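You operate a simulated robot arm through the tools that you are given. There is no shell and no other tool.

The job below is to be done with a simulated two-armed robot. You get a single attempt, and the scene is never put back.

JOB
Wind a ball of yarn on the wool winder.
Fine: the card bobbin goes on the steel spindle and the yarn cone on the blue peg; swing the yellow arm into line and turn the wheel till the ball is wound.

The check looks at the end state, three seconds after you hand in, the way a careful person would. Anything else that was tipped, shoved, dropped, spilled or broken makes it a failure.

ROBOT AND FRAMES
Two 7-joint arms with two-finger parallel grippers on one trunk that stands fixed in place. Base frame: the origin is at the foot of the trunk, x ahead of it, y to its left, z up; the work surface is at about z = 0.76. Units: m, degrees, N and s.
The left shoulder is at [0.05, 0.177, 1.154], the right one opposite. With the tool pointing down near the work surface each hand reaches from about 0.1 to 0.68 m from the base axis, measured 20 degrees to its own side. Payload 3.43 kg a hand.
Tool frame (each hand has its own): the origin (TCP) lies between the finger pads and is the grasp point; the fingertips stand 0.034 m ahead of it; z points along the fingers, y is the line along which they close. Largest opening 0.128 m; finger width 0.024, thickness 0.012; the body of the gripper, 0.048 by 0.13 m, starts 0.096 m behind the TCP.
Orientation is that of the tool frame in the base frame, as a unit quaternion [w, x, y, z]. With the fingers straight down and closing along the base's y, the tool's x points along the base's -x, its y along +y and its z along -z.

CONTROLS
- The arms move only by the tool play_rows. It takes "left_rows", "right_rows" or both (then of equal length, played together; a hand with none holds still); each is a list of rows, each a list of 7 numbers: the turn, a rotation vector about the tool's x, y, z in degrees, then the shift along the tool's x, y, z in mm, then the closure, from 0 (fully open) to 1 (shut). In form: [[ax, ay, az, tx, ty, tz, hand], ...]. A call has 1 to 20 rows; each row shifts and turns the commanded pose from where the row before left it, along the tool's axes as they then stand. Rows are played at 5 a second. More than 0.05 m and 8.6 degrees between two rows, or a gripper value outside its range, and nothing of the call is played. A pose out of reach is approached as far as the arm can. The call stops where the force on the tool passes 40 N (or 10 N more than at its start, if that is more) or the arm is blocked; 0.2 s more then pass. The fingers move at their own pace (about 0.108 m/s each) and stop on an object; they squeeze with about 41 N. The grip force told is the motor's: it shows also when the fingers shut on nothing. Time passes only in rows, and 0.2 s behind the last, so rows that do not move let the fingers close. The reply holds the time, the measured pose of the TCP, the force on the tool along the base axes, the opening and the grip force, in the units named above and with some noise, with the torque about the TCP (base axes, N m) and any sound that the robot's microphone picked up, and new pictures: "views" is both (left out), scene, wrist or none (wrist: the cameras of the hands that moved).
- Cameras (640 x 400 px; columns grow to the right, rows downward): "scene" is now at [0.1402, -0.0465, 1.3075]; the picture's right is [-0.53, -0.85, 0.00], its down [-0.55, 0.35, -0.76] and it looks along [0.64, -0.40, -0.65] (base axes); focal length 348 px, centre (320, 200). "left" rides on the left gripper at [0.076, 0.011, -0.16] in its tool frame; the picture's right is [-0.15, 0.99, 0.00], its down [-0.88, -0.13, -0.46] and it looks along [-0.45, -0.07, 0.89] (tool axes); focal length 234 px, centre (320, 200). "right" rides on the right gripper at [0.076, -0.011, -0.16] in its tool frame; the picture's right is [0.15, 0.99, 0.00], its down [-0.88, 0.13, -0.46] and it looks along [-0.45, 0.07, 0.89] (tool axes); focal length 234 px, centre (320, 200). There is no depth. A picture from a camera that has moved, and an enlarged one, comes with that camera's place and axes in the base frame and with its lens.
- slide_trunk(by): slides the trunk up (or, below 0, down) by that many m; the arms and the scene camera ride with it, the base frame stays. It gives what a move gives, with no picture.
- head_to(pan, tilt): turns the head with the scene camera to pan (to the left, within 80 degrees either way) and tilt (down, from -29 to 69), counted from straight ahead of the robot. It gives what a move gives, and a new picture of the scene camera.
- inspect(camera, box): a new picture of the part [left, top, right, bottom] of that camera's present view, enlarged. It takes no simulated time.
- sign_off(): hands the job in; it is judged then, once.

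Places have to be worked out from the pictures, the camera data and where the tool is seen. Open the grippers and draw the arms clear of the work before you hand the job in, unless the task says otherwise.

The tools are called after ">>>" as a command line: name --argument value ..., lists and objects as JSON in quotes. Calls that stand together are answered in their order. play_rows: Moves the arms, as the interface text tells. Its arguments: {"type":"object","properties":{"left_rows":{"type":"array","items":{"type":"array","items":{"type":"number"}}},"right_rows":{"type":"array","items":{"type":"array","items":{"type":"number"}}},"views":{"type":"string","enum":["both","scene","wrist","none"]}},"required":[]} The other tools are called the same way: slide_trunk (by) slides the trunk up or down; head_to (pan, tilt) turns the head that bears the scene camera; inspect (camera, box) takes an enlarged picture of a part of a camera's view; sign_off () hands the job in.

At the start:

```text
clock: 0.0
left_position: [0.3728, -0.0144, 1.1029]
left_tool_rot: [0.0, 0.0, 1.0, 0.0]
left_wrist_force: [0.6, -0.3, 0.6]
left_ft_torque: [0.03, 0.02, -0.01]
left_finger_gap: 0.1278
left_finger_force: 0.2
right_position: [0.2559, -0.3577, 1.0867]
right_tool_rot: [0.0, -0.001, 1.0, 0.0]
right_wrist_force: [-0.8, -0.3, 0.4]
right_ft_torque: [0.0, -0.01, 0.0]
right_finger_gap: 0.128
right_finger_force: 0.0
trunk travel left (down, up): [-0.325, 0.076]
head pan, tilt: [-32.1, 40.8]
```

scene: 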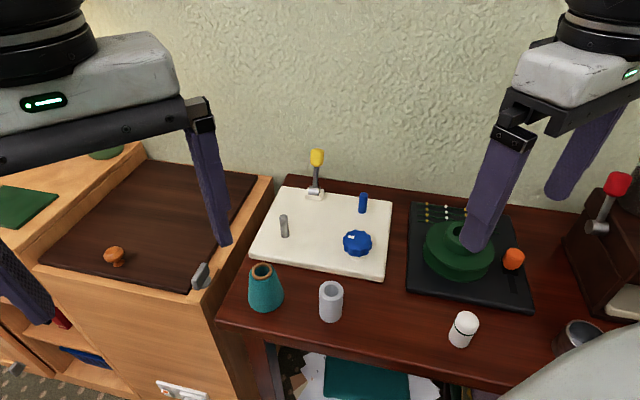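
right: 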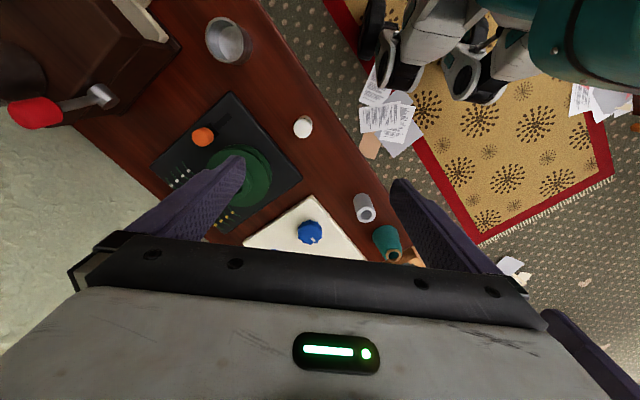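
left: 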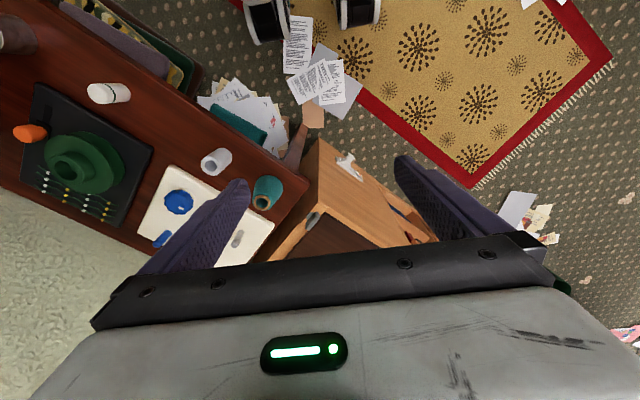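

I start by enlarging the scene picture around the winder, the teal cone and the grey tube, to work out their places before anything moves.

>>> inspect --camera "scene" --box '[220, 140, 420, 265]'

>>> inspect --camera "scene" --box '[220, 230, 380, 330]'

>>> inspect --camera "left" --box '[100, 120, 320, 260]'

>>> inspect --camera "right" --box '[230, 170, 430, 295]'

```text
3.20 times, centred on (320, 202) of scene
camera zoom: at [0.1402, -0.0465, 1.3075], right [-0.53, -0.85, 0.0], down [-0.55, 0.35, -0.76], along [0.64, -0.4, -0.65], focal length 1114 px, centre (320, 192)
```

zoom: 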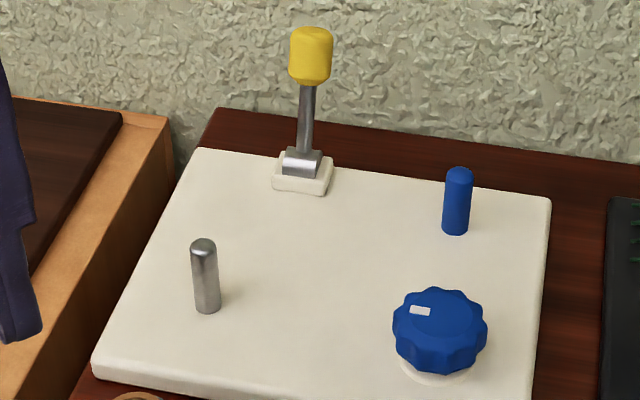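

```text
4.00 times, centred on (300, 280) of scene
camera zoom: at [0.1402, -0.0465, 1.3075], right [-0.53, -0.85, 0.0], down [-0.55, 0.35, -0.76], along [0.64, -0.4, -0.65], focal length 1392 px, centre (400, -120)
```

zoom: 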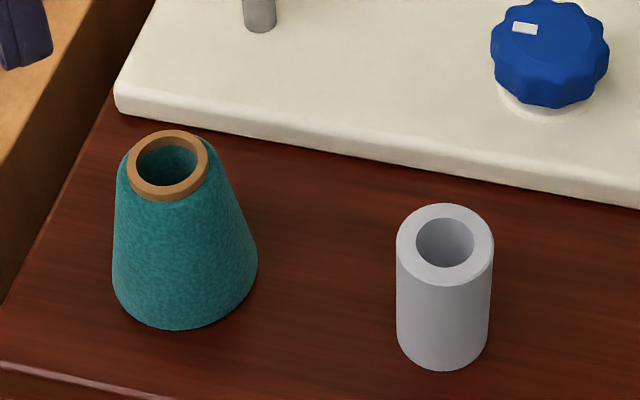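

```text
2.86 times, centred on (210, 190) of left
camera zoom: at [0.296, -0.0038, 1.2629], right [0.15, 0.99, 0.0], down [0.88, -0.13, 0.46], along [0.45, -0.07, -0.89], focal length 669 px, centre (634, 229)
```

zoom: 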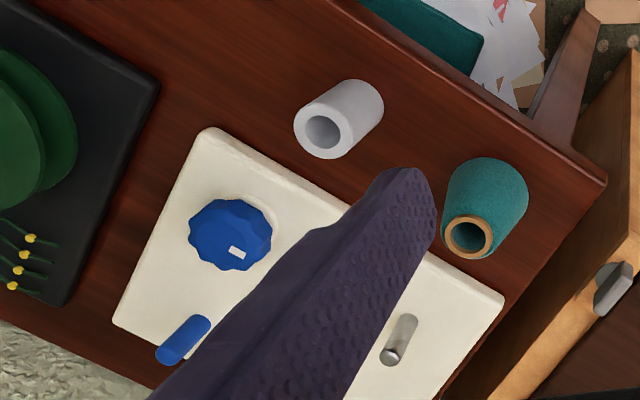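

```text
3.20 times, centred on (330, 232) of right
camera zoom: at [0.181, -0.3697, 1.2451], right [-0.15, 0.99, 0.0], down [0.88, 0.13, 0.46], along [0.45, 0.07, -0.89], focal length 749 px, centre (288, 96)
```

zoom: 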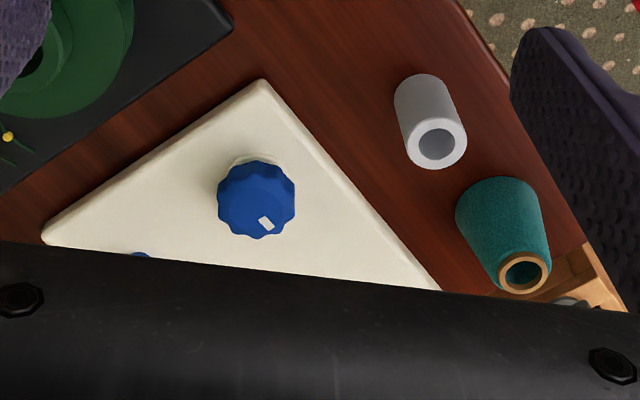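

The tube (bobbin) reads at about (0.413, -0.240), the cone at (0.500, -0.157), the spindle at (0.599, -0.249), the peg at (0.576, -0.431), and the plate lies turned about 45°. I zoom in on the yellow arm and on the wheel, since it is not yet clear how the arm hinges.

>>> inspect --camera "scene" --box '[280, 140, 360, 210]'

>>> inspect --camera "scene" --box '[330, 180, 410, 270]'

>>> inspect --camera "scene" --box '[560, 150, 640, 250]'

>>> inspect --camera "scene" --box '[390, 180, 640, 360]'

```text
5.71 times, centred on (320, 175) of scene
camera zoom: at [0.1402, -0.0465, 1.3075], right [-0.53, -0.85, 0.0], down [-0.55, 0.35, -0.76], along [0.64, -0.4, -0.65], focal length 1989 px, centre (320, 343)
```

zoom: 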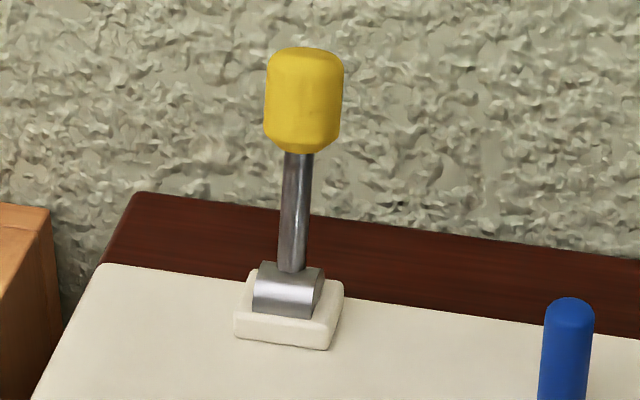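

```text
4.44 times, centred on (370, 225) of scene
camera zoom: at [0.1402, -0.0465, 1.3075], right [-0.53, -0.85, 0.0], down [-0.55, 0.35, -0.76], along [0.64, -0.4, -0.65], focal length 1547 px, centre (98, 89)
```

zoom: 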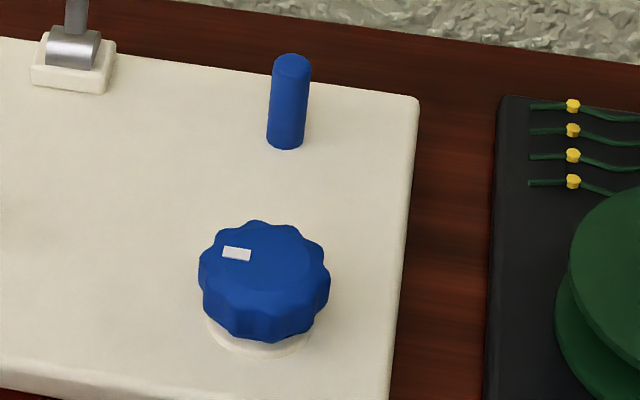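

```text
4.00 times, centred on (600, 200) of scene
camera zoom: at [0.1402, -0.0465, 1.3075], right [-0.53, -0.85, 0.0], down [-0.55, 0.35, -0.76], along [0.64, -0.4, -0.65], focal length 1392 px, centre (-800, 200)
```

zoom: 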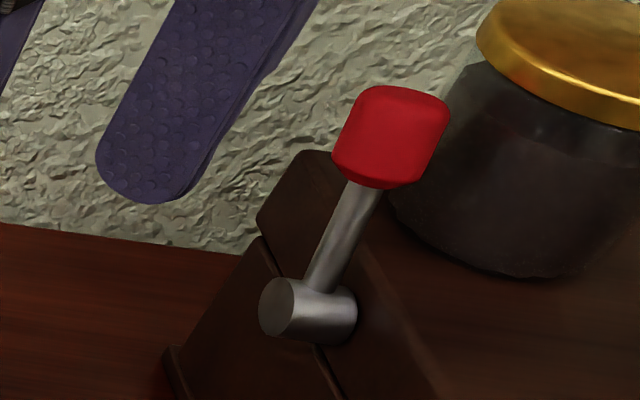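

```text
2.22 times, centred on (515, 270) of scene
camera zoom: at [0.1402, -0.0465, 1.3075], right [-0.53, -0.85, 0.0], down [-0.55, 0.35, -0.76], along [0.64, -0.4, -0.65], focal length 774 px, centre (-113, 44)
```

zoom: 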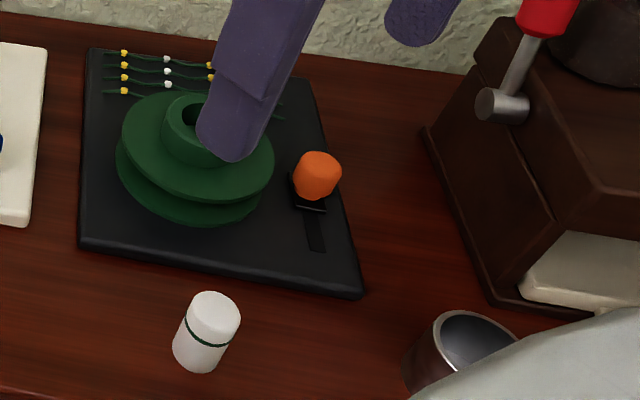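

The yellow arm hinges about a horizontal barrel running along the plate's long side, and it leans back toward the wall by about 20°. I move the right hand above the grey tube for a close look and draw the left hand aside.

>>> play_rows --right_rows '[[0, 0, 0, -19.6, 14.75, 17, 0], [0, 0, 0, -19.6, 14.75, 17, 0], [0, 0, 0, -19.6, 14.75, 17, 0], [0, 0, 0, -19.6, 14.75, 17, 0], [0, 0, 0, -19.6, 14.75, 17, 0], [0, 0, 0, -19.6, 14.75, 17, 0], [0, 0, 0, -19.6, 14.75, 17, 0], [0, 0, 0, -19.6, 14.75, 17, 0], [0, 0, 0, 0, 0, 0, 0]]' --left_rows '[[0, 0, 0, 10, 30, 0, 0], [0, 0, 0, 10, 30, 0, 0], [0, 0, 0, 10, 30, 0, 0], [0, 0, 0, 10, 30, 0, 0], [0, 0, 0, 10, 30, 0, 0], [0, 0, 0, 10, 30, 0, 0], [0, 0, 0, 10, 30, 0, 0], [0, 0, 0, 10, 30, 0, 0], [0, 0, 0, 0, 0, 0, 0]]' --views "both"

```text
clock: 2.0
left_position: [0.2918, 0.223, 1.1055]
left_tool_rot: [0.0, 0.001, 1.0, -0.001]
left_wrist_force: [0.0, 0.5, -0.6]
left_ft_torque: [-0.02, 0.01, 0.02]
left_finger_gap: 0.128
left_finger_force: 0.1
right_position: [0.4111, -0.239, 0.9481]
right_tool_rot: [0.0, 0.0, 1.0, 0.0]
right_wrist_force: [-0.1, -0.1, 0.3]
right_ft_torque: [0.03, -0.02, -0.01]
right_finger_gap: 0.1283
right_finger_force: 0.0
trunk travel left (down, up): [-0.325, 0.076]
head pan, tilt: [-32.1, 40.8]
camera scene: at [0.1402, -0.0467, 1.3074], right [-0.53, -0.85, 0.0], down [-0.55, 0.35, -0.76], along [0.64, -0.4, -0.65], focal length 348 px, centre (320, 200)
camera right: at [0.3362, -0.2514, 1.1067], right [-0.15, 0.99, 0.0], down [0.88, 0.13, 0.46], along [0.45, 0.07, -0.89], focal length 234 px, centre (320, 200)
camera left: at [0.2159, 0.2344, 1.2654], right [0.15, 0.99, 0.0], down [0.88, -0.13, 0.46], along [0.45, -0.07, -0.89], focal length 234 px, centre (320, 200)
```

scene: 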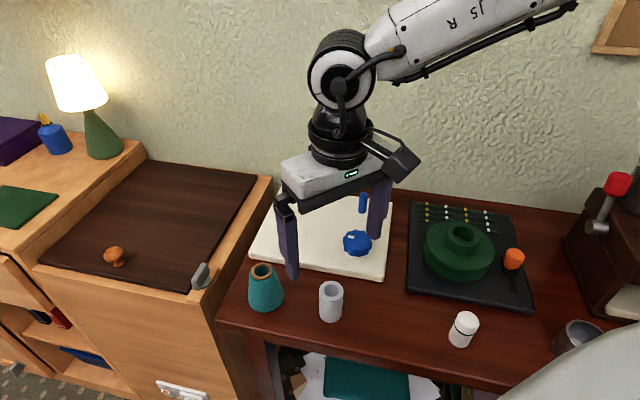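
right: 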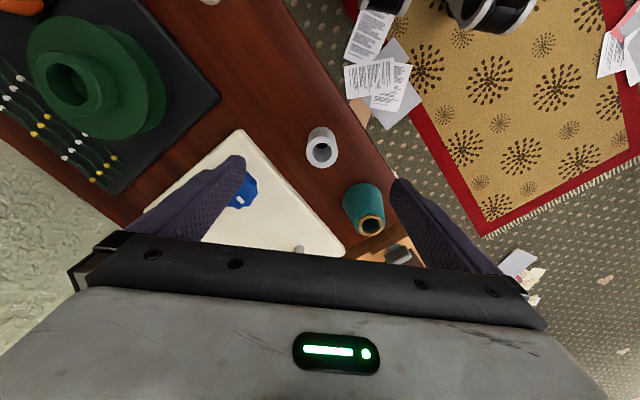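
left: 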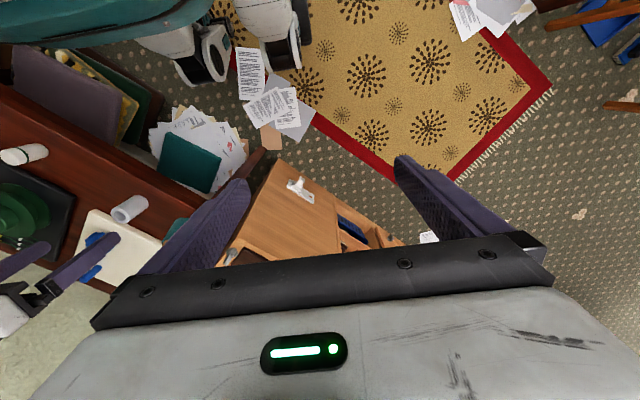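

The hand is above the tube now. I enlarge the wrist view to place the tube top exactly.

>>> inspect --camera "right" --box '[270, 110, 400, 240]'

>>> inspect --camera "scene" --box '[230, 250, 360, 330]'

```text
3.08 times, centred on (335, 175) of right
camera zoom: at [0.3362, -0.2514, 1.1067], right [-0.15, 0.99, 0.0], down [0.88, 0.13, 0.46], along [0.45, 0.07, -0.89], focal length 720 px, centre (274, 277)
```

zoom: 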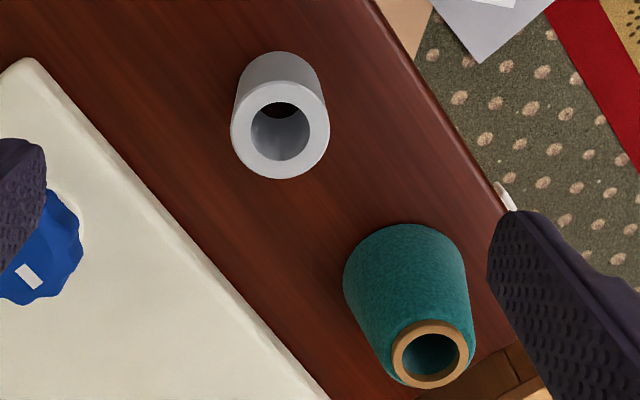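

```text
4.92 times, centred on (295, 290) of scene
camera zoom: at [0.1402, -0.0467, 1.3074], right [-0.53, -0.85, 0.0], down [-0.55, 0.35, -0.76], along [0.64, -0.4, -0.65], focal length 1714 px, centre (443, -243)
```

zoom: 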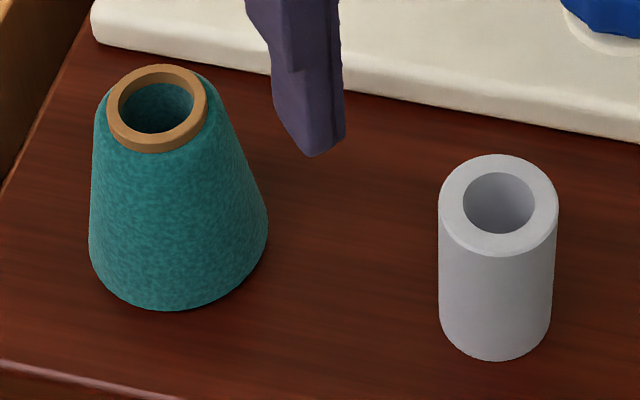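

The wrist view puts the tube's top at about (0.415, -0.237, 0.823) with an outer diameter of 40 mm. I narrow the opening a little, come down to TCP z≈0.80 and close on the tube.

>>> play_rows --right_rows '[[0, 0, 0, -3.5, 1.5, 10, 0.4], [0, 0, 0, 0, 0, 25, 0.4], [0, 0, 0, 0, 0, 25, 0.4], [0, 0, 0, 0, 0, 25, 0.4], [0, 0, 0, 0, 0, 25, 0.4], [0, 0, 0, 0, 0, 20, 0.4], [0, 0, 0, 0, 0, 15, 0.4], [0, 0, 0, 0, 0, 0, 0.4]]' --views "both"

```text
clock: 3.8
left_position: [0.2915, 0.2228, 1.1061]
left_tool_rot: [0.0, 0.0, 1.0, 0.0]
left_wrist_force: [0.3, 0.4, 0.8]
left_ft_torque: [0.01, 0.0, -0.01]
left_finger_gap: 0.1281
left_finger_force: 0.2
right_position: [0.4173, -0.2407, 0.8042]
right_tool_rot: [0.0, 0.0, 1.0, 0.0]
right_wrist_force: [0.0, 0.3, 0.3]
right_ft_torque: [0.05, -0.01, 0.04]
right_finger_gap: 0.0769
right_finger_force: 0.0
trunk travel left (down, up): [-0.325, 0.076]
head pan, tilt: [-32.1, 40.8]
camera scene: at [0.1402, -0.0465, 1.3075], right [-0.53, -0.85, 0.0], down [-0.55, 0.35, -0.76], along [0.64, -0.4, -0.65], focal length 348 px, centre (320, 200)
camera right: at [0.3418, -0.2511, 0.9632], right [-0.15, 0.99, 0.0], down [0.88, 0.13, 0.46], along [0.45, 0.07, -0.89], focal length 234 px, centre (320, 200)
```

scene: 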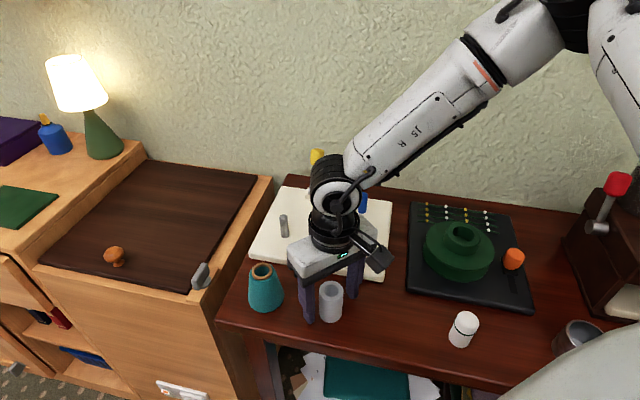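
right: 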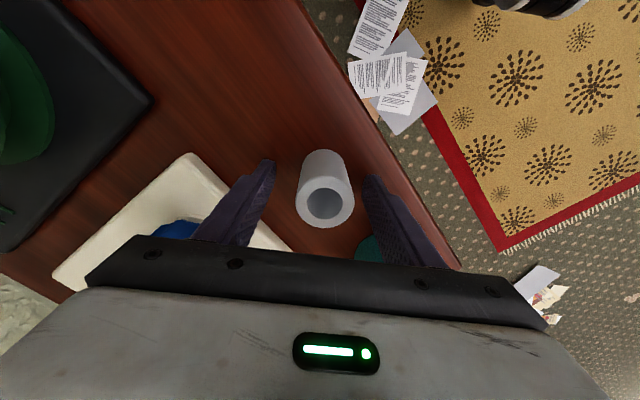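

The fingers straddle the tube. I enlarge the wrist view to check the tube against the finger line before closing.

>>> inspect --camera "right" --box '[240, 130, 410, 260]'

>>> inspect --camera "scene" --box '[240, 220, 400, 340]'

```text
3.08 times, centred on (325, 195) of right
camera zoom: at [0.3418, -0.2511, 0.9632], right [-0.15, 0.99, 0.0], down [0.88, 0.13, 0.46], along [0.45, 0.07, -0.89], focal length 720 px, centre (305, 215)
```

zoom: 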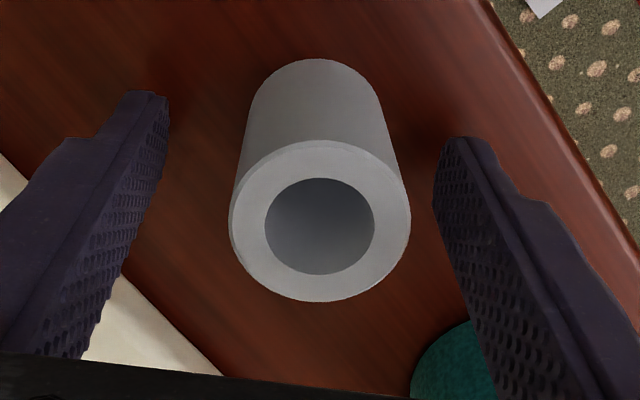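

```text
3.33 times, centred on (320, 280) of scene
camera zoom: at [0.1402, -0.0465, 1.3075], right [-0.53, -0.85, 0.0], down [-0.55, 0.35, -0.76], along [0.64, -0.4, -0.65], focal length 1160 px, centre (320, -67)
```

zoom: 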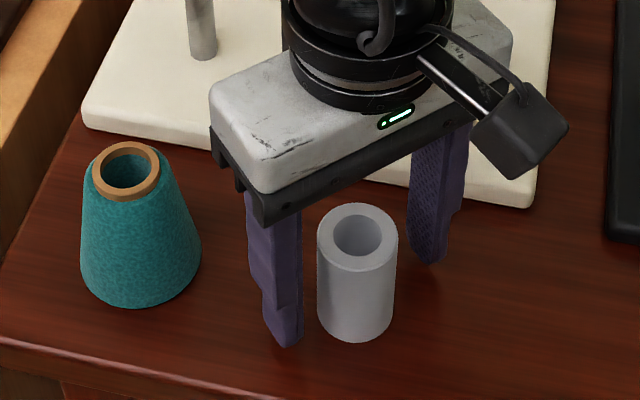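

The tube sits about 3 mm nearer the robot and 3 mm to the left of the finger centre. I shift by that much and close.

>>> play_rows --right_rows '[[0, 0, 0, 3, 3, 0, 0.4], [0, 0, 0, 0, 0, 0, 0.5], [0, 0, 0, 0, 0, 0, 0.6], [0, 0, 0, 0, 0, 0, 0.68], [0, 0, 0, 0, 0, 0, 0.8], [0, 0, 0, 0, 0, 0, 1], [0, 0, 0, 0, 0, 0, 1]]' --views "wrist"

```text
clock: 5.4
left_position: [0.2922, 0.2219, 1.1059]
left_tool_rot: [0.001, 0.001, 1.0, 0.0]
left_wrist_force: [-0.5, 0.3, -0.6]
left_ft_torque: [0.01, 0.01, -0.01]
left_finger_gap: 0.1279
left_finger_force: 0.0
right_position: [0.4139, -0.2347, 0.8043]
right_tool_rot: [0.0, 0.001, 1.0, 0.0]
right_wrist_force: [-0.2, -0.4, -0.7]
right_ft_torque: [0.03, 0.04, -0.02]
right_finger_gap: 0.0386
right_finger_force: 41.4
trunk travel left (down, up): [-0.325, 0.076]
head pan, tilt: [-32.1, 40.8]
camera right: at [0.3388, -0.2481, 0.9641], right [-0.15, 0.99, 0.0], down [0.88, 0.13, 0.46], along [0.45, 0.07, -0.89], focal length 234 px, centre (320, 200)
```

right: 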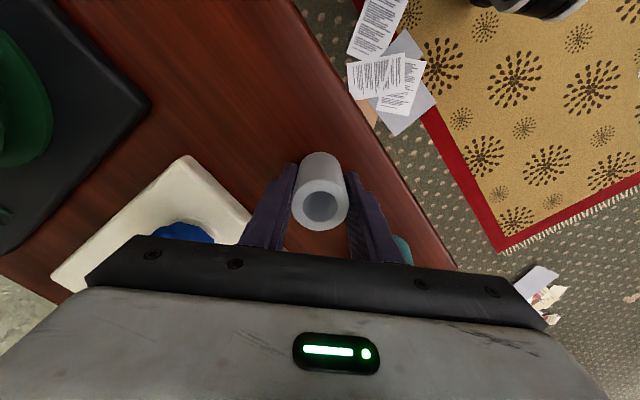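

The tube is held (gap 38.6 mm, grip 41 N). I lift it straight up, then carry it beside the spindle, so that the wrist camera sees the spindle clear of the tube.

>>> play_rows --right_rows '[[0, 0, 0, 0, 0, -15, 1], [0, 0, 0, 0, 0, -25, 1], [0, 0, 0, 0, 0, -30, 1], [0, 0, 0, 0, 0, -30, 1], [0, 0, 0, 0, 0, -25, 1], [0, 0, 0, -25, -9, 0, 1], [0, 0, 0, -25, -9, 0, 1], [0, 0, 0, -25, -9, 0, 1], [0, 0, 0, -25, -9, 0, 1], [0, 0, 0, -25, -9, 0, 1], [0, 0, 0, -25, -9, 0, 1], [0, 0, 0, -25, -9, 0, 1], [0, 0, 0, 0, 0, 0, 1]]' --views "both"

```text
clock: 8.2
left_position: [0.2929, 0.2214, 1.1052]
left_tool_rot: [0.0, 0.0, 1.0, 0.0]
left_wrist_force: [-0.7, -0.2, -0.1]
left_ft_torque: [0.0, 0.03, -0.01]
left_finger_gap: 0.128
left_finger_force: 0.0
right_position: [0.5751, -0.3024, 0.933]
right_tool_rot: [0.0, 0.001, 1.0, 0.002]
right_wrist_force: [-0.7, 1.2, -0.1]
right_ft_torque: [0.04, 0.01, 0.0]
right_finger_gap: 0.0386
right_finger_force: 41.0
right hand out of reach, approached as far as the arm can: row 12
trunk travel left (down, up): [-0.325, 0.076]
head pan, tilt: [-32.1, 40.8]
camera scene: at [0.1404, -0.0466, 1.3074], right [-0.53, -0.85, 0.0], down [-0.55, 0.35, -0.76], along [0.64, -0.4, -0.65], focal length 348 px, centre (320, 200)
camera right: at [0.4991, -0.3133, 1.0918], right [-0.15, 0.99, 0.0], down [0.88, 0.13, 0.46], along [0.45, 0.07, -0.89], focal length 234 px, centre (320, 200)
```

scene: 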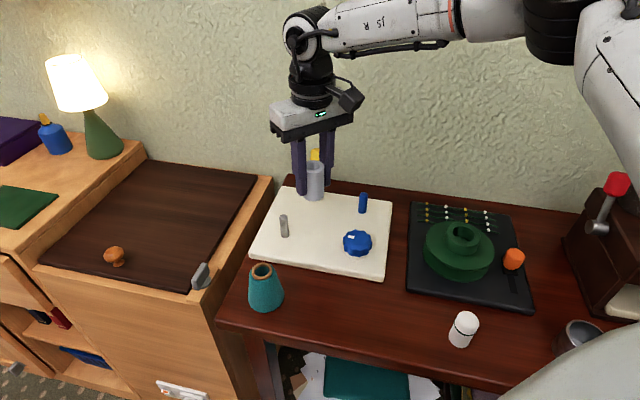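
right: 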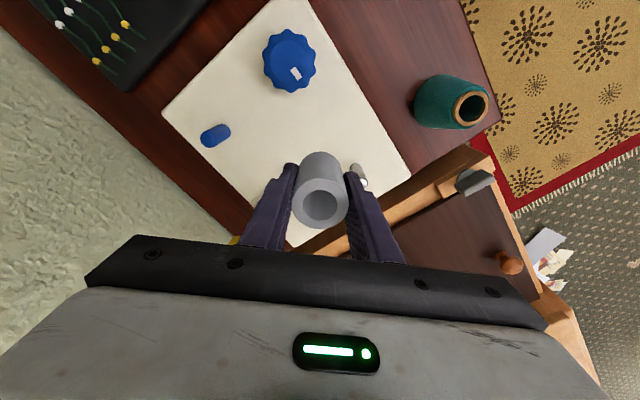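

The last row fell just short of reach at this height, with the wrist now level with the shoulder. I raise the trunk 7 cm (the hand rides up with it), which should free the wrist for reaching further out.

>>> slide_trunk --by 0.07

```text
clock: 9.3
left_position: [0.293, 0.2223, 1.1768]
left_tool_rot: [0.0, 0.001, 1.0, 0.0]
left_wrist_force: [-0.5, 0.3, -0.4]
left_ft_torque: [-0.01, 0.02, 0.01]
left_finger_gap: 0.128
left_finger_force: 0.1
right_position: [0.5736, -0.2999, 1.0036]
right_tool_rot: [0.001, 0.0, 1.0, 0.001]
right_wrist_force: [-0.5, 0.0, 0.0]
right_ft_torque: [0.0, 0.02, 0.0]
right_finger_gap: 0.0385
right_finger_force: 41.2
trunk travel left (down, up): [-0.395, 0.006]
head pan, tilt: [-32.1, 40.8]
```

Now I come down 7 cm and then go 15 mm further out, staying to the right of the spindle, and look.

>>> play_rows --right_rows '[[0, 0, 0, 0, 0, 25, 1], [0, 0, 0, 0, 0, 25, 1], [0, 0, 0, 0, 0, 18, 1], [0, 0, 0, -8, -5, 0, 1], [0, 0, 0, -8, -5, 0, 1], [0, 0, 0, 0, 0, 0, 1]]' --views "both"

```text
clock: 10.7
left_position: [0.2926, 0.2223, 1.1761]
left_tool_rot: [-0.001, 0.0, 1.0, 0.0]
left_wrist_force: [-0.5, -0.1, 0.6]
left_ft_torque: [0.0, -0.03, 0.02]
left_finger_gap: 0.1279
left_finger_force: 0.1
right_position: [0.5595, -0.3206, 0.9491]
right_tool_rot: [0.003, 0.0, 1.0, 0.001]
right_wrist_force: [-0.5, -0.2, -0.3]
right_ft_torque: [0.01, -0.01, 0.01]
right_finger_gap: 0.039
right_finger_force: 41.6
right hand out of reach, approached as far as the arm can: row 1, 2, 3, 4, 5
trunk travel left (down, up): [-0.395, 0.006]
head pan, tilt: [-32.1, 40.8]
camera scene: at [0.1402, -0.0465, 1.3775], right [-0.53, -0.85, 0.0], down [-0.55, 0.35, -0.76], along [0.64, -0.4, -0.65], focal length 348 px, centre (320, 200)
camera right: at [0.4846, -0.3327, 1.1082], right [-0.15, 0.99, 0.0], down [0.88, 0.13, 0.46], along [0.46, 0.07, -0.89], focal length 234 px, centre (320, 200)
```

scene: 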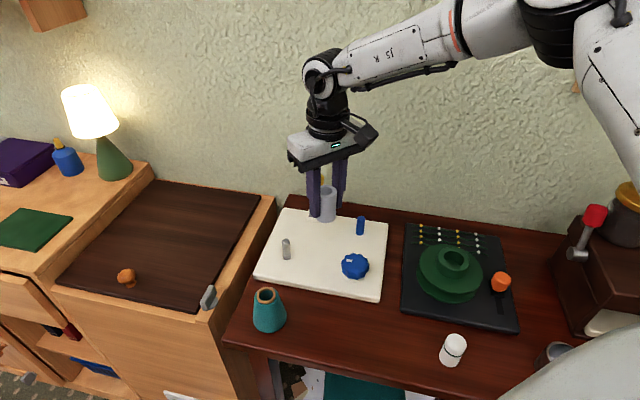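
right: 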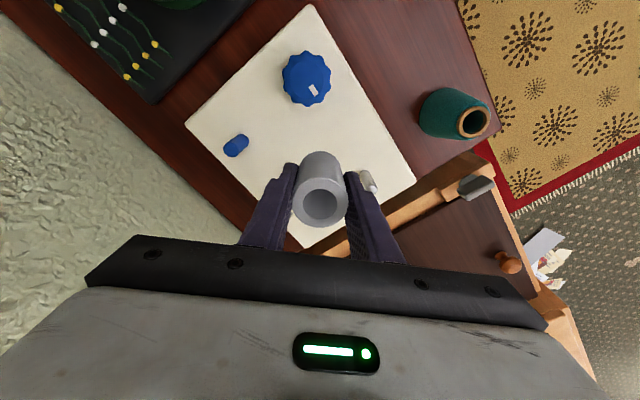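

Even here it is out of reach, so the limit seems to depend on direction, the spot lying rather far to the right. I back off and shift left toward the spindle's y to see where the reach really ends; the tube's bottom stays well above the spindle top.

>>> play_rows --right_rows '[[0, 0, 0, 20, 20, 0, 1], [0, 0, 0, 20, 20, 0, 1], [0, 0, 0, 0, 20, 0, 1], [0, 0, 0, 0, 0, 0, 1]]' --views "none"

```text
clock: 11.7
left_position: [0.293, 0.2219, 1.1763]
left_tool_rot: [0.0, 0.0, 1.0, 0.0]
left_wrist_force: [0.3, 0.1, -0.4]
left_ft_torque: [0.02, 0.0, 0.0]
left_finger_gap: 0.1281
left_finger_force: 0.0
right_position: [0.5205, -0.2598, 0.9488]
right_tool_rot: [0.002, 0.0, 1.0, 0.001]
right_wrist_force: [-0.3, 0.4, -0.8]
right_ft_torque: [0.02, 0.01, 0.04]
right_finger_gap: 0.0387
right_finger_force: 40.9
trunk travel left (down, up): [-0.395, 0.006]
head pan, tilt: [-32.1, 40.8]
```

The command follows the reached pose. I step outward at y≈-0.25 in small rows to find the limit.

>>> play_rows --right_rows '[[0, 0, 0, -10, 3, 0, 1], [0, 0, 0, -10, 3, 0, 1], [0, 0, 0, -10, 3, 0, 1], [0, 0, 0, -10, 0, 0, 1], [0, 0, 0, -10, 0, 0, 1], [0, 0, 0, -10, 0, 0, 1], [0, 0, 0, -10, 0, 0, 1], [0, 0, 0, -8, 0, 0, 1], [0, 0, 0, 0, 0, 0, 1]]' --views "both"

```text
clock: 13.7
left_position: [0.2917, 0.2229, 1.1762]
left_tool_rot: [0.0, 0.0, 1.0, 0.001]
left_wrist_force: [0.7, 0.2, 0.2]
left_ft_torque: [0.0, 0.01, 0.01]
left_finger_gap: 0.1281
left_finger_force: 0.0
right_position: [0.5541, -0.2782, 0.973]
right_tool_rot: [0.002, 0.0, 1.0, 0.001]
right_wrist_force: [-0.8, -0.1, -1.1]
right_ft_torque: [0.0, -0.02, -0.01]
right_finger_gap: 0.0389
right_finger_force: 41.2
right hand out of reach, approached as far as the arm can: row 2, 3, 4, 5, 6, 7, 8
trunk travel left (down, up): [-0.395, 0.006]
head pan, tilt: [-32.1, 40.8]
camera scene: at [0.1402, -0.0465, 1.3775], right [-0.53, -0.85, 0.0], down [-0.55, 0.35, -0.76], along [0.64, -0.4, -0.65], focal length 348 px, centre (320, 200)
camera right: at [0.4781, -0.2894, 1.1311], right [-0.15, 0.99, 0.0], down [0.88, 0.13, 0.46], along [0.45, 0.07, -0.89], focal length 234 px, centre (320, 200)
```

scene: 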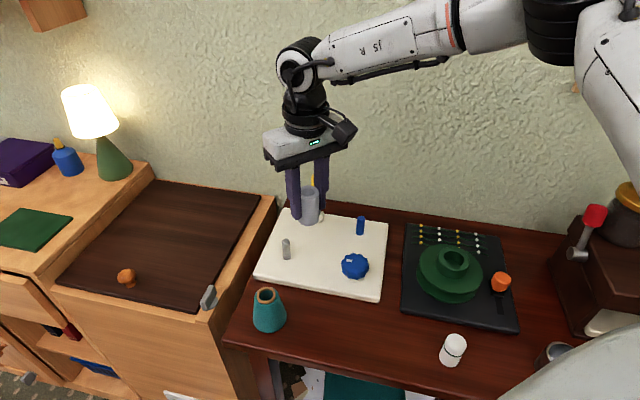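
right: 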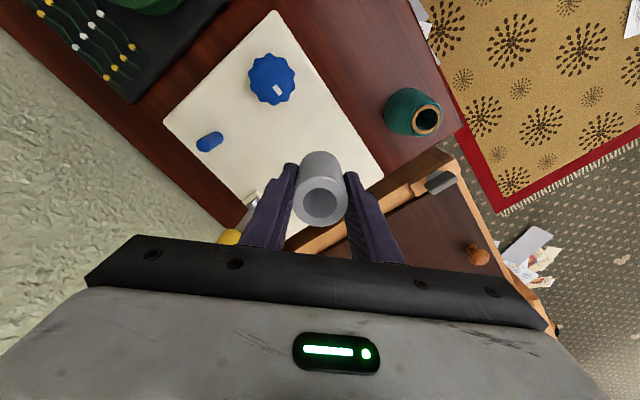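

When blocked, the hand drifts right and up, which suggests the elbow is stuck to the right and a lower trunk would help. I back off, lift, and then lower the trunk to test this.

>>> play_rows --right_rows '[[0, 0, 0, 25, 5, -25, 1], [0, 0, 0, 25, 5, -25, 1], [0, 0, 0, 10, 0, -25, 1], [0, 0, 0, 0, 0, -25, 1], [0, 0, 0, 0, 0, 0, 1]]' --views "none"

>>> slide_trunk --by -0.15

```text
clock: 14.9
left_position: [0.2939, 0.222, 1.1757]
left_tool_rot: [0.0, 0.0, 1.0, 0.0]
left_wrist_force: [0.1, -0.6, 0.5]
left_ft_torque: [-0.01, -0.02, 0.02]
left_finger_gap: 0.1281
left_finger_force: 0.1
right_position: [0.4943, -0.2688, 1.0711]
right_tool_rot: [0.002, -0.001, 1.0, 0.001]
right_wrist_force: [-0.1, -0.4, -0.4]
right_ft_torque: [-0.02, 0.02, 0.0]
right_finger_gap: 0.0386
right_finger_force: 41.5
trunk travel left (down, up): [-0.395, 0.006]
head pan, tilt: [-32.1, 40.8]
```

```text
clock: 16.6
left_position: [0.2922, 0.2216, 1.0274]
left_tool_rot: [0.0, -0.001, 1.0, 0.001]
left_wrist_force: [-0.6, -0.4, 0.4]
left_ft_torque: [-0.01, -0.03, 0.02]
left_finger_gap: 0.128
left_finger_force: 0.0
right_position: [0.494, -0.2674, 0.9221]
right_tool_rot: [0.001, 0.0, 1.0, 0.001]
right_wrist_force: [-0.4, -0.2, -0.2]
right_ft_torque: [0.01, 0.02, -0.01]
right_finger_gap: 0.0386
right_finger_force: 40.6
trunk travel left (down, up): [-0.245, 0.156]
head pan, tilt: [-32.1, 40.8]
```

With the trunk 15 cm lower I step outward again toward the spindle, with the tube bottom some 35 mm above the spindle top.

>>> play_rows --right_rows '[[0, 0, 0, -15, 3, 0, 1], [0, 0, 0, -15, 3, 0, 1], [0, 0, 0, -15, 3, 0, 1], [0, 0, 0, -15, 3, 0, 1], [0, 0, 0, -15, 3, 0, 1], [0, 0, 0, -15, 3, 0, 1], [0, 0, 0, 0, 0, 0, 1]]' --views "both"

```text
clock: 18.2
left_position: [0.2923, 0.2225, 1.0262]
left_tool_rot: [0.0, -0.001, 1.0, 0.0]
left_wrist_force: [0.9, -0.4, -0.2]
left_ft_torque: [0.0, 0.0, 0.02]
left_finger_gap: 0.1277
left_finger_force: 0.0
right_position: [0.5675, -0.2561, 0.9208]
right_tool_rot: [0.002, -0.001, 1.0, 0.0]
right_wrist_force: [0.3, -0.2, 0.3]
right_ft_torque: [-0.02, 0.01, 0.0]
right_finger_gap: 0.0385
right_finger_force: 41.0
right hand out of reach, approached as far as the arm can: row 5, 6
trunk travel left (down, up): [-0.245, 0.156]
head pan, tilt: [-32.1, 40.8]
camera scene: at [0.1402, -0.0466, 1.2275], right [-0.53, -0.85, 0.0], down [-0.55, 0.35, -0.76], along [0.64, -0.4, -0.65], focal length 348 px, centre (320, 200)
camera right: at [0.4912, -0.2682, 1.0805], right [-0.15, 0.99, 0.0], down [0.88, 0.13, 0.46], along [0.45, 0.07, -0.89], focal length 234 px, centre (320, 200)
```

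scene: 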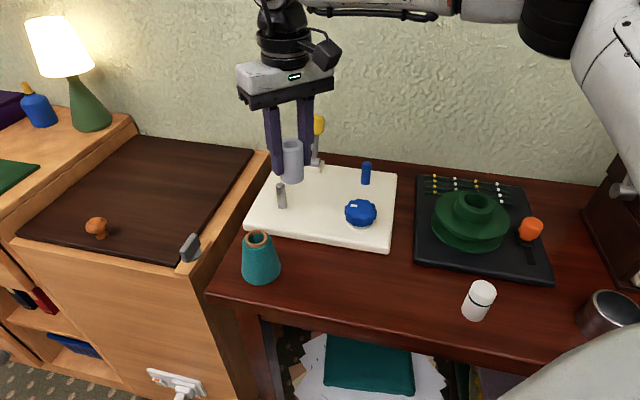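
right: 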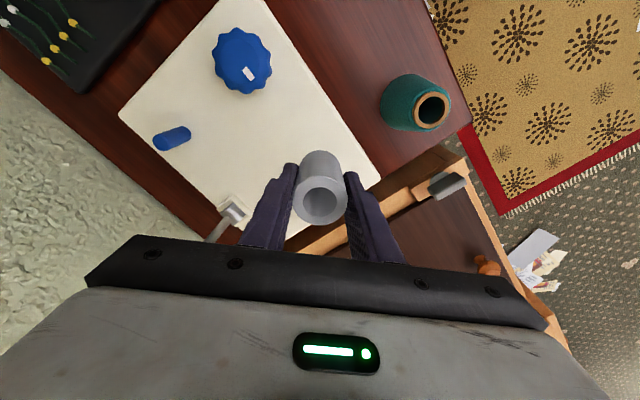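

Lower is indeed better: it now reaches x≈0.567. I lift the hand and lower the trunk by another 12 cm.

>>> play_rows --right_rows '[[0, 0, 0, 15, 0, -30, 1], [0, 0, 0, 15, 0, -30, 1], [0, 0, 0, 10, 0, -30, 1], [0, 0, 0, 10, 0, -30, 1], [0, 0, 0, 0, 0, 0, 1]]' --views "none"

>>> slide_trunk --by -0.12

>>> play_rows --right_rows '[[0, 0, 0, -15, 0, 0, 1], [0, 0, 0, -15, 0, 0, 1], [0, 0, 0, -15, 0, 0, 1], [0, 0, 0, -10, 0, 0, 1], [0, 0, 0, -10, 0, 0, 1], [0, 0, 0, -10, 0, 0, 1], [0, 0, 0, 0, 0, 0, 1]]' --views "both"

```text
clock: 19.4
left_position: [0.2923, 0.2229, 1.0258]
left_tool_rot: [-0.001, 0.0, 1.0, 0.001]
left_wrist_force: [-0.5, 0.3, -0.4]
left_ft_torque: [-0.03, -0.03, 0.0]
left_finger_gap: 0.1278
left_finger_force: 0.1
right_position: [0.5161, -0.2569, 1.0421]
right_tool_rot: [0.001, 0.001, 1.0, 0.0]
right_wrist_force: [0.3, 0.0, 0.2]
right_ft_torque: [0.03, -0.02, -0.03]
right_finger_gap: 0.0384
right_finger_force: 41.2
trunk travel left (down, up): [-0.245, 0.156]
head pan, tilt: [-32.1, 40.8]
```

```text
clock: 20.9
left_position: [0.2917, 0.2225, 0.9055]
left_tool_rot: [0.0, 0.001, 1.0, 0.0]
left_wrist_force: [0.6, 0.1, -0.4]
left_ft_torque: [-0.04, 0.01, 0.0]
left_finger_gap: 0.128
left_finger_force: 0.1
right_position: [0.5157, -0.2577, 0.9202]
right_tool_rot: [0.002, 0.0, 1.0, 0.001]
right_wrist_force: [0.4, -0.1, 1.3]
right_ft_torque: [0.03, -0.02, 0.02]
right_finger_gap: 0.0385
right_finger_force: 41.0
trunk travel left (down, up): [-0.125, 0.276]
head pan, tilt: [-32.1, 40.8]
```

```text
clock: 22.5
left_position: [0.2922, 0.2225, 0.9056]
left_tool_rot: [0.0, 0.0, 1.0, 0.0]
left_wrist_force: [-0.1, 0.3, 0.7]
left_ft_torque: [0.02, 0.0, -0.03]
left_finger_gap: 0.1279
left_finger_force: 0.0
right_position: [0.5459, -0.2583, 0.9188]
right_tool_rot: [0.002, 0.0, 1.0, 0.001]
right_wrist_force: [0.2, 0.0, 0.2]
right_ft_torque: [0.0, 0.01, 0.0]
right_finger_gap: 0.0385
right_finger_force: 40.5
right hand out of reach, approached as far as the arm can: row 3, 4, 5, 6
trunk travel left (down, up): [-0.125, 0.276]
head pan, tilt: [-32.1, 40.8]
camera scene: at [0.1402, -0.0465, 1.1075], right [-0.53, -0.85, 0.0], down [-0.55, 0.35, -0.76], along [0.64, -0.4, -0.65], focal length 348 px, centre (320, 200)
camera right: at [0.4705, -0.2691, 1.0779], right [-0.15, 0.99, 0.0], down [0.88, 0.13, 0.46], along [0.45, 0.07, -0.89], focal length 234 px, centre (320, 200)
```

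scene: 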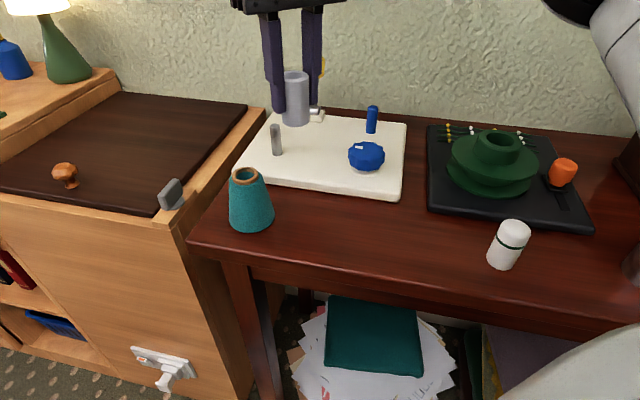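
right: 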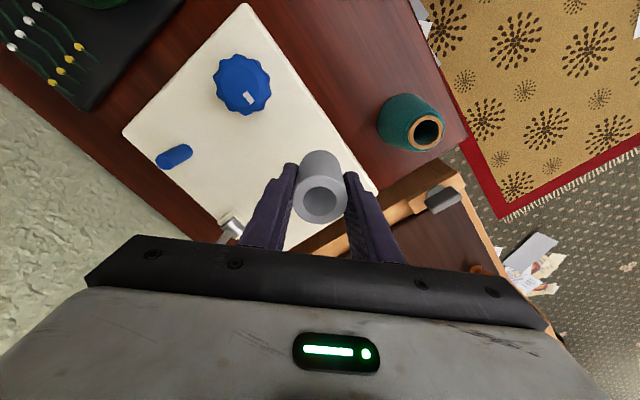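

The trunk now is past its best height, so with a vertical tool the spindle lies a few centimetres out of reach. The fix is to set the tube back on the table and take it again with the tool pitched forward about 30°, which extends the reach; I raise the trunk and carry the tube back.

>>> slide_trunk --by 0.16

>>> play_rows --right_rows '[[0, 0, 0, 25, 3, 10, 1], [0, 0, 0, 25, 3, 20, 1], [0, 0, 0, 25, 3, 20, 1], [0, 0, 0, 25, 3, 20, 1], [0, 0, 0, 25, 3, 20, 1], [0, 0, 0, 6, 4, 20, 1], [0, 0, 0, 0, 0, 20, 1], [0, 0, 0, 0, 0, 0, 1]]' --views "both"

```text
clock: 24.4
left_position: [0.2926, 0.2228, 1.0657]
left_tool_rot: [-0.001, 0.0, 1.0, 0.0]
left_wrist_force: [-0.7, -0.2, -0.9]
left_ft_torque: [-0.02, -0.02, -0.01]
left_finger_gap: 0.1279
left_finger_force: 0.0
right_position: [0.5464, -0.2576, 1.0788]
right_tool_rot: [0.002, 0.0, 1.0, 0.001]
right_wrist_force: [-0.5, -0.8, -0.1]
right_ft_torque: [-0.03, 0.0, -0.01]
right_finger_gap: 0.0386
right_finger_force: 40.9
trunk travel left (down, up): [-0.285, 0.116]
head pan, tilt: [-32.1, 40.8]
```

```text
clock: 26.2
left_position: [0.2933, 0.2225, 1.066]
left_tool_rot: [0.0, 0.0, 1.0, 0.0]
left_wrist_force: [-1.0, -0.7, -0.9]
left_ft_torque: [0.03, -0.02, -0.01]
left_finger_gap: 0.1281
left_finger_force: 0.2
right_position: [0.4177, -0.2377, 0.9495]
right_tool_rot: [0.002, -0.001, 1.0, 0.001]
right_wrist_force: [-0.2, 0.3, -1.0]
right_ft_torque: [-0.01, 0.0, 0.01]
right_finger_gap: 0.0386
right_finger_force: 41.6
trunk travel left (down, up): [-0.285, 0.116]
head pan, tilt: [-32.1, 40.8]
camera scene: at [0.1402, -0.0465, 1.2675], right [-0.53, -0.85, 0.0], down [-0.55, 0.35, -0.76], along [0.64, -0.4, -0.65], focal length 348 px, centre (320, 200)
camera right: at [0.3416, -0.2501, 1.1077], right [-0.15, 0.99, 0.0], down [0.88, 0.13, 0.46], along [0.45, 0.07, -0.89], focal length 234 px, centre (320, 200)
```

scene: 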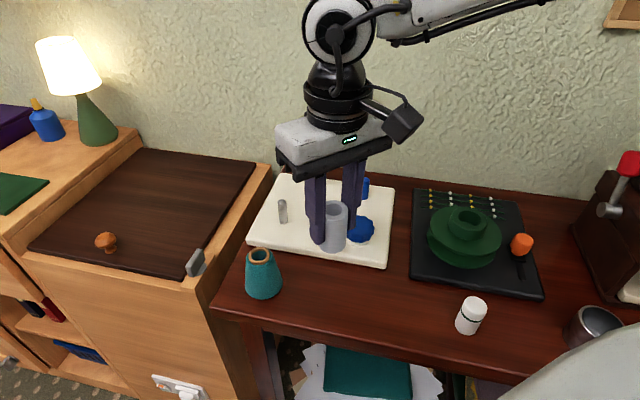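
right: 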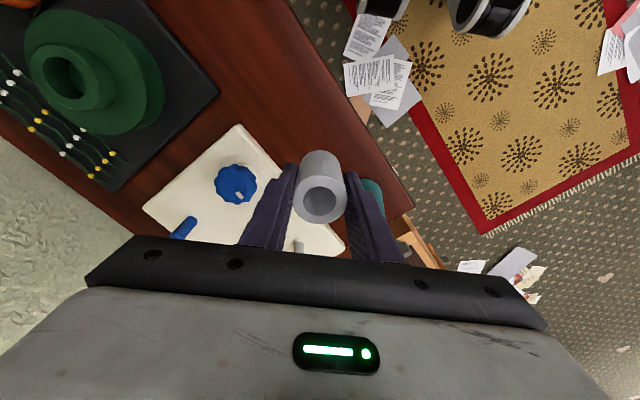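

I lower the tube to the table where it stood (TCP about 0.805), with slow last rows to feel contact.

>>> play_rows --right_rows '[[0, 0, 0, 2, 0, 30, 1], [0, 0, 0, 2, 0, 30, 1], [0, 0, 0, 0, 0, 30, 1], [0, 0, 0, 0, 0, 25, 1], [0, 0, 0, 0, 0, 15, 1], [0, 0, 0, 0, 0, 8, 1], [0, 0, 0, 0, 0, 3, 1], [0, 0, 0, 0, 0, 0, 1]]' --views "both"

```text
clock: 27.8
left_position: [0.2916, 0.2237, 1.0663]
left_tool_rot: [0.002, -0.001, 1.0, 0.0]
left_wrist_force: [0.4, -0.1, -0.1]
left_ft_torque: [-0.01, 0.01, 0.0]
left_finger_gap: 0.1281
left_finger_force: 0.0
right_position: [0.4154, -0.2384, 0.8115]
right_tool_rot: [0.007, 0.0, 1.0, 0.0]
right_wrist_force: [-4.5, -1.6, 18.0]
right_ft_torque: [-0.27, 0.23, -0.08]
right_finger_gap: 0.0386
right_finger_force: 41.1
trunk travel left (down, up): [-0.285, 0.116]
head pan, tilt: [-32.1, 40.8]
stopped in row 7 (right hand): the force on the tool passed its limit at 43 N (the readings are from after the stop); the commanded pose is now the measured one
camera scene: at [0.1388, -0.0459, 1.2677], right [-0.53, -0.85, 0.0], down [-0.55, 0.35, -0.76], along [0.64, -0.4, -0.65], focal length 348 px, centre (320, 200)
camera right: at [0.3375, -0.2488, 0.9705], right [-0.15, 0.99, 0.0], down [0.87, 0.13, 0.47], along [0.46, 0.07, -0.88], focal length 234 px, centre (320, 200)
```

scene: 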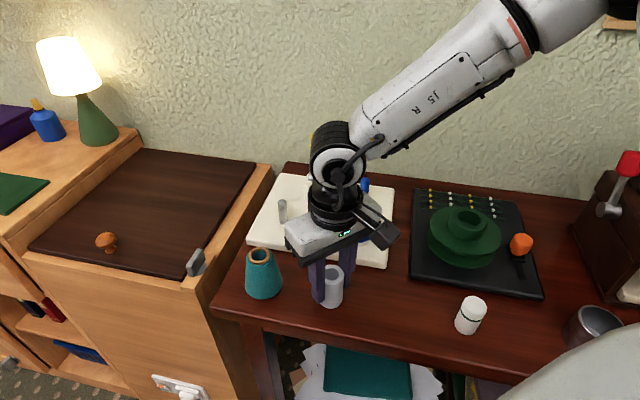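
right: 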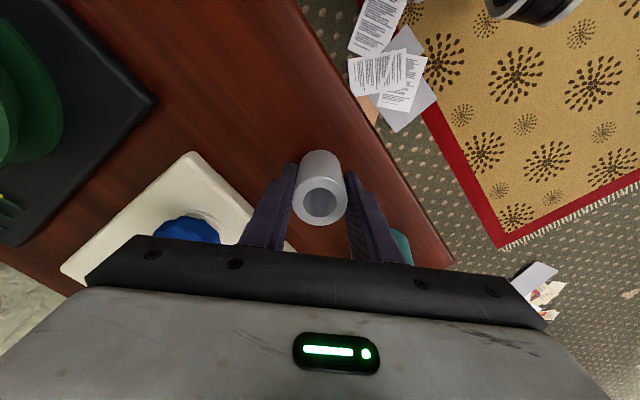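

The tube touches the table (contact force up). I open the fingers partly to let it stand and check.

>>> play_rows --right_rows '[[0, 0, 0, 0, 0, -1.5, 1], [0, 0, 0, 0, 0, 0, 0.65], [0, 0, 0, 0, 0, 0, 0.5], [0, 0, 0, 0, 0, 0, 0.4], [0, 0, 0, 0, 0, 0, 0.4]]' --views "both"

>>> inspect --camera "scene" --box '[240, 220, 400, 340]'

```text
clock: 28.9
left_position: [0.2925, 0.2229, 1.0662]
left_tool_rot: [0.0, 0.0, 1.0, 0.0]
left_wrist_force: [-0.2, 0.9, -0.5]
left_ft_torque: [0.03, 0.01, 0.04]
left_finger_gap: 0.128
left_finger_force: 0.2
right_position: [0.4147, -0.2382, 0.812]
right_tool_rot: [0.006, 0.0, 1.0, 0.0]
right_wrist_force: [0.7, -0.3, 0.5]
right_ft_torque: [-0.01, -0.01, 0.02]
right_finger_gap: 0.0766
right_finger_force: 0.1
trunk travel left (down, up): [-0.285, 0.116]
head pan, tilt: [-32.1, 40.8]
camera scene: at [0.1402, -0.0465, 1.2675], right [-0.53, -0.85, 0.0], down [-0.55, 0.35, -0.76], along [0.64, -0.4, -0.65], focal length 348 px, centre (320, 200)
camera right: at [0.338, -0.2497, 0.9705], right [-0.15, 0.99, 0.0], down [0.88, 0.13, 0.47], along [0.46, 0.07, -0.89], focal length 234 px, centre (320, 200)
```

scene: 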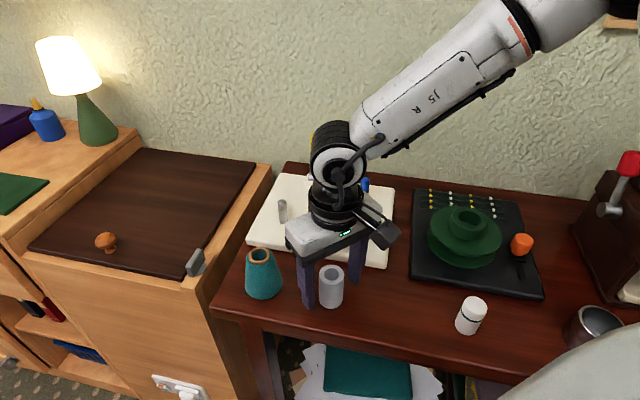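
right: 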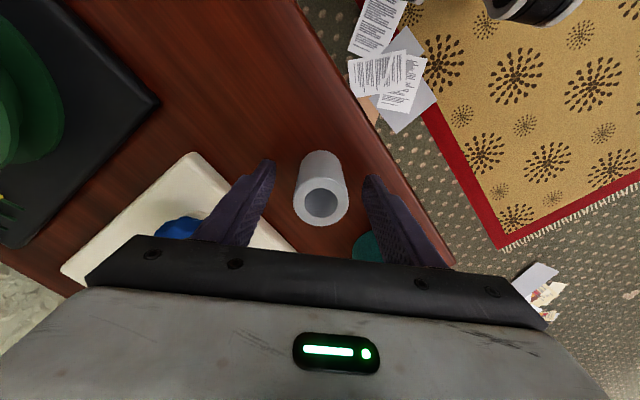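

```text
3.33 times, centred on (320, 280) of scene
camera zoom: at [0.1402, -0.0465, 1.2675], right [-0.53, -0.85, 0.0], down [-0.55, 0.35, -0.76], along [0.64, -0.4, -0.65], focal length 1160 px, centre (320, -67)
```

zoom: 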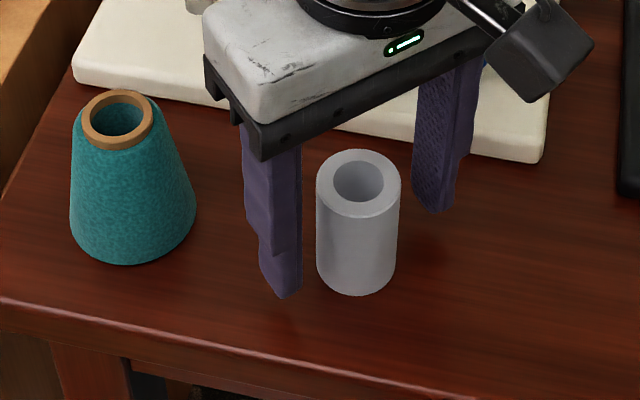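

The tube stands upright where it was. I lift clear, pitch the tool forward by 32° (body back toward the robot), and look again.

>>> play_rows --right_rows '[[0, 0, 0, 0, 0, -25, 0.4], [0, 0, 0, 0, 0, -30, 0.4], [0, 0, 0, 0, 0, -30, 0.4], [0, -8, 0, 0, 0, 0, 0.4], [0, -8, 0, 0, 0, 0, 0.4], [0, -8, 0, 0, 0, 0, 0.4], [0, -8, 0, 0, 0, 0, 0.4], [0, 0, 0, 0, 0, 0, 0.4]]' --views "both"

```text
clock: 30.8
left_position: [0.2941, 0.2225, 1.065]
left_tool_rot: [0.001, 0.0, 1.0, 0.0]
left_wrist_force: [-0.2, 0.0, 0.2]
left_ft_torque: [-0.02, 0.03, 0.0]
left_finger_gap: 0.1279
left_finger_force: 0.2
right_position: [0.4138, -0.2377, 0.8973]
right_tool_rot: [0.281, 0.0, 0.96, 0.0]
right_wrist_force: [-0.4, 0.1, -0.5]
right_ft_torque: [0.03, -0.02, 0.01]
right_finger_gap: 0.0767
right_finger_force: 0.0
trunk travel left (down, up): [-0.285, 0.116]
head pan, tilt: [-32.1, 40.8]
camera scene: at [0.1402, -0.0465, 1.2675], right [-0.53, -0.85, 0.0], down [-0.55, 0.35, -0.76], along [0.64, -0.4, -0.65], focal length 348 px, centre (320, 200)
camera right: at [0.2647, -0.2488, 0.99], right [-0.12, 0.99, -0.08], down [0.5, 0.13, 0.86], along [0.86, 0.07, -0.51], focal length 234 px, centre (320, 200)
```

scene: 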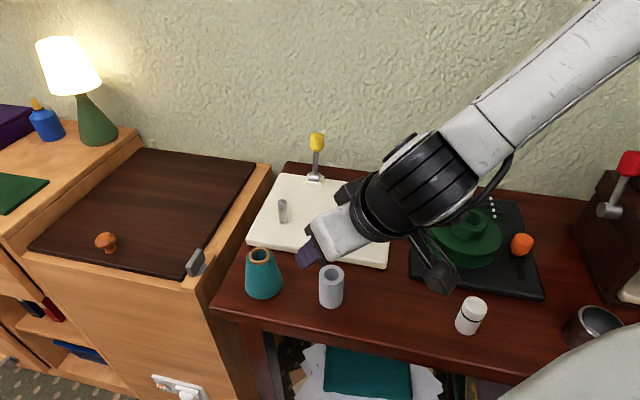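
right: 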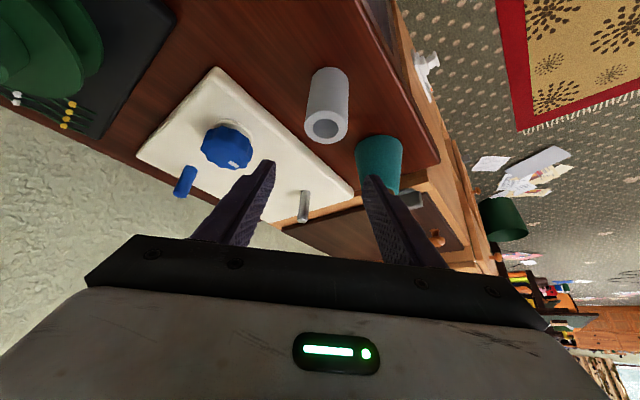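

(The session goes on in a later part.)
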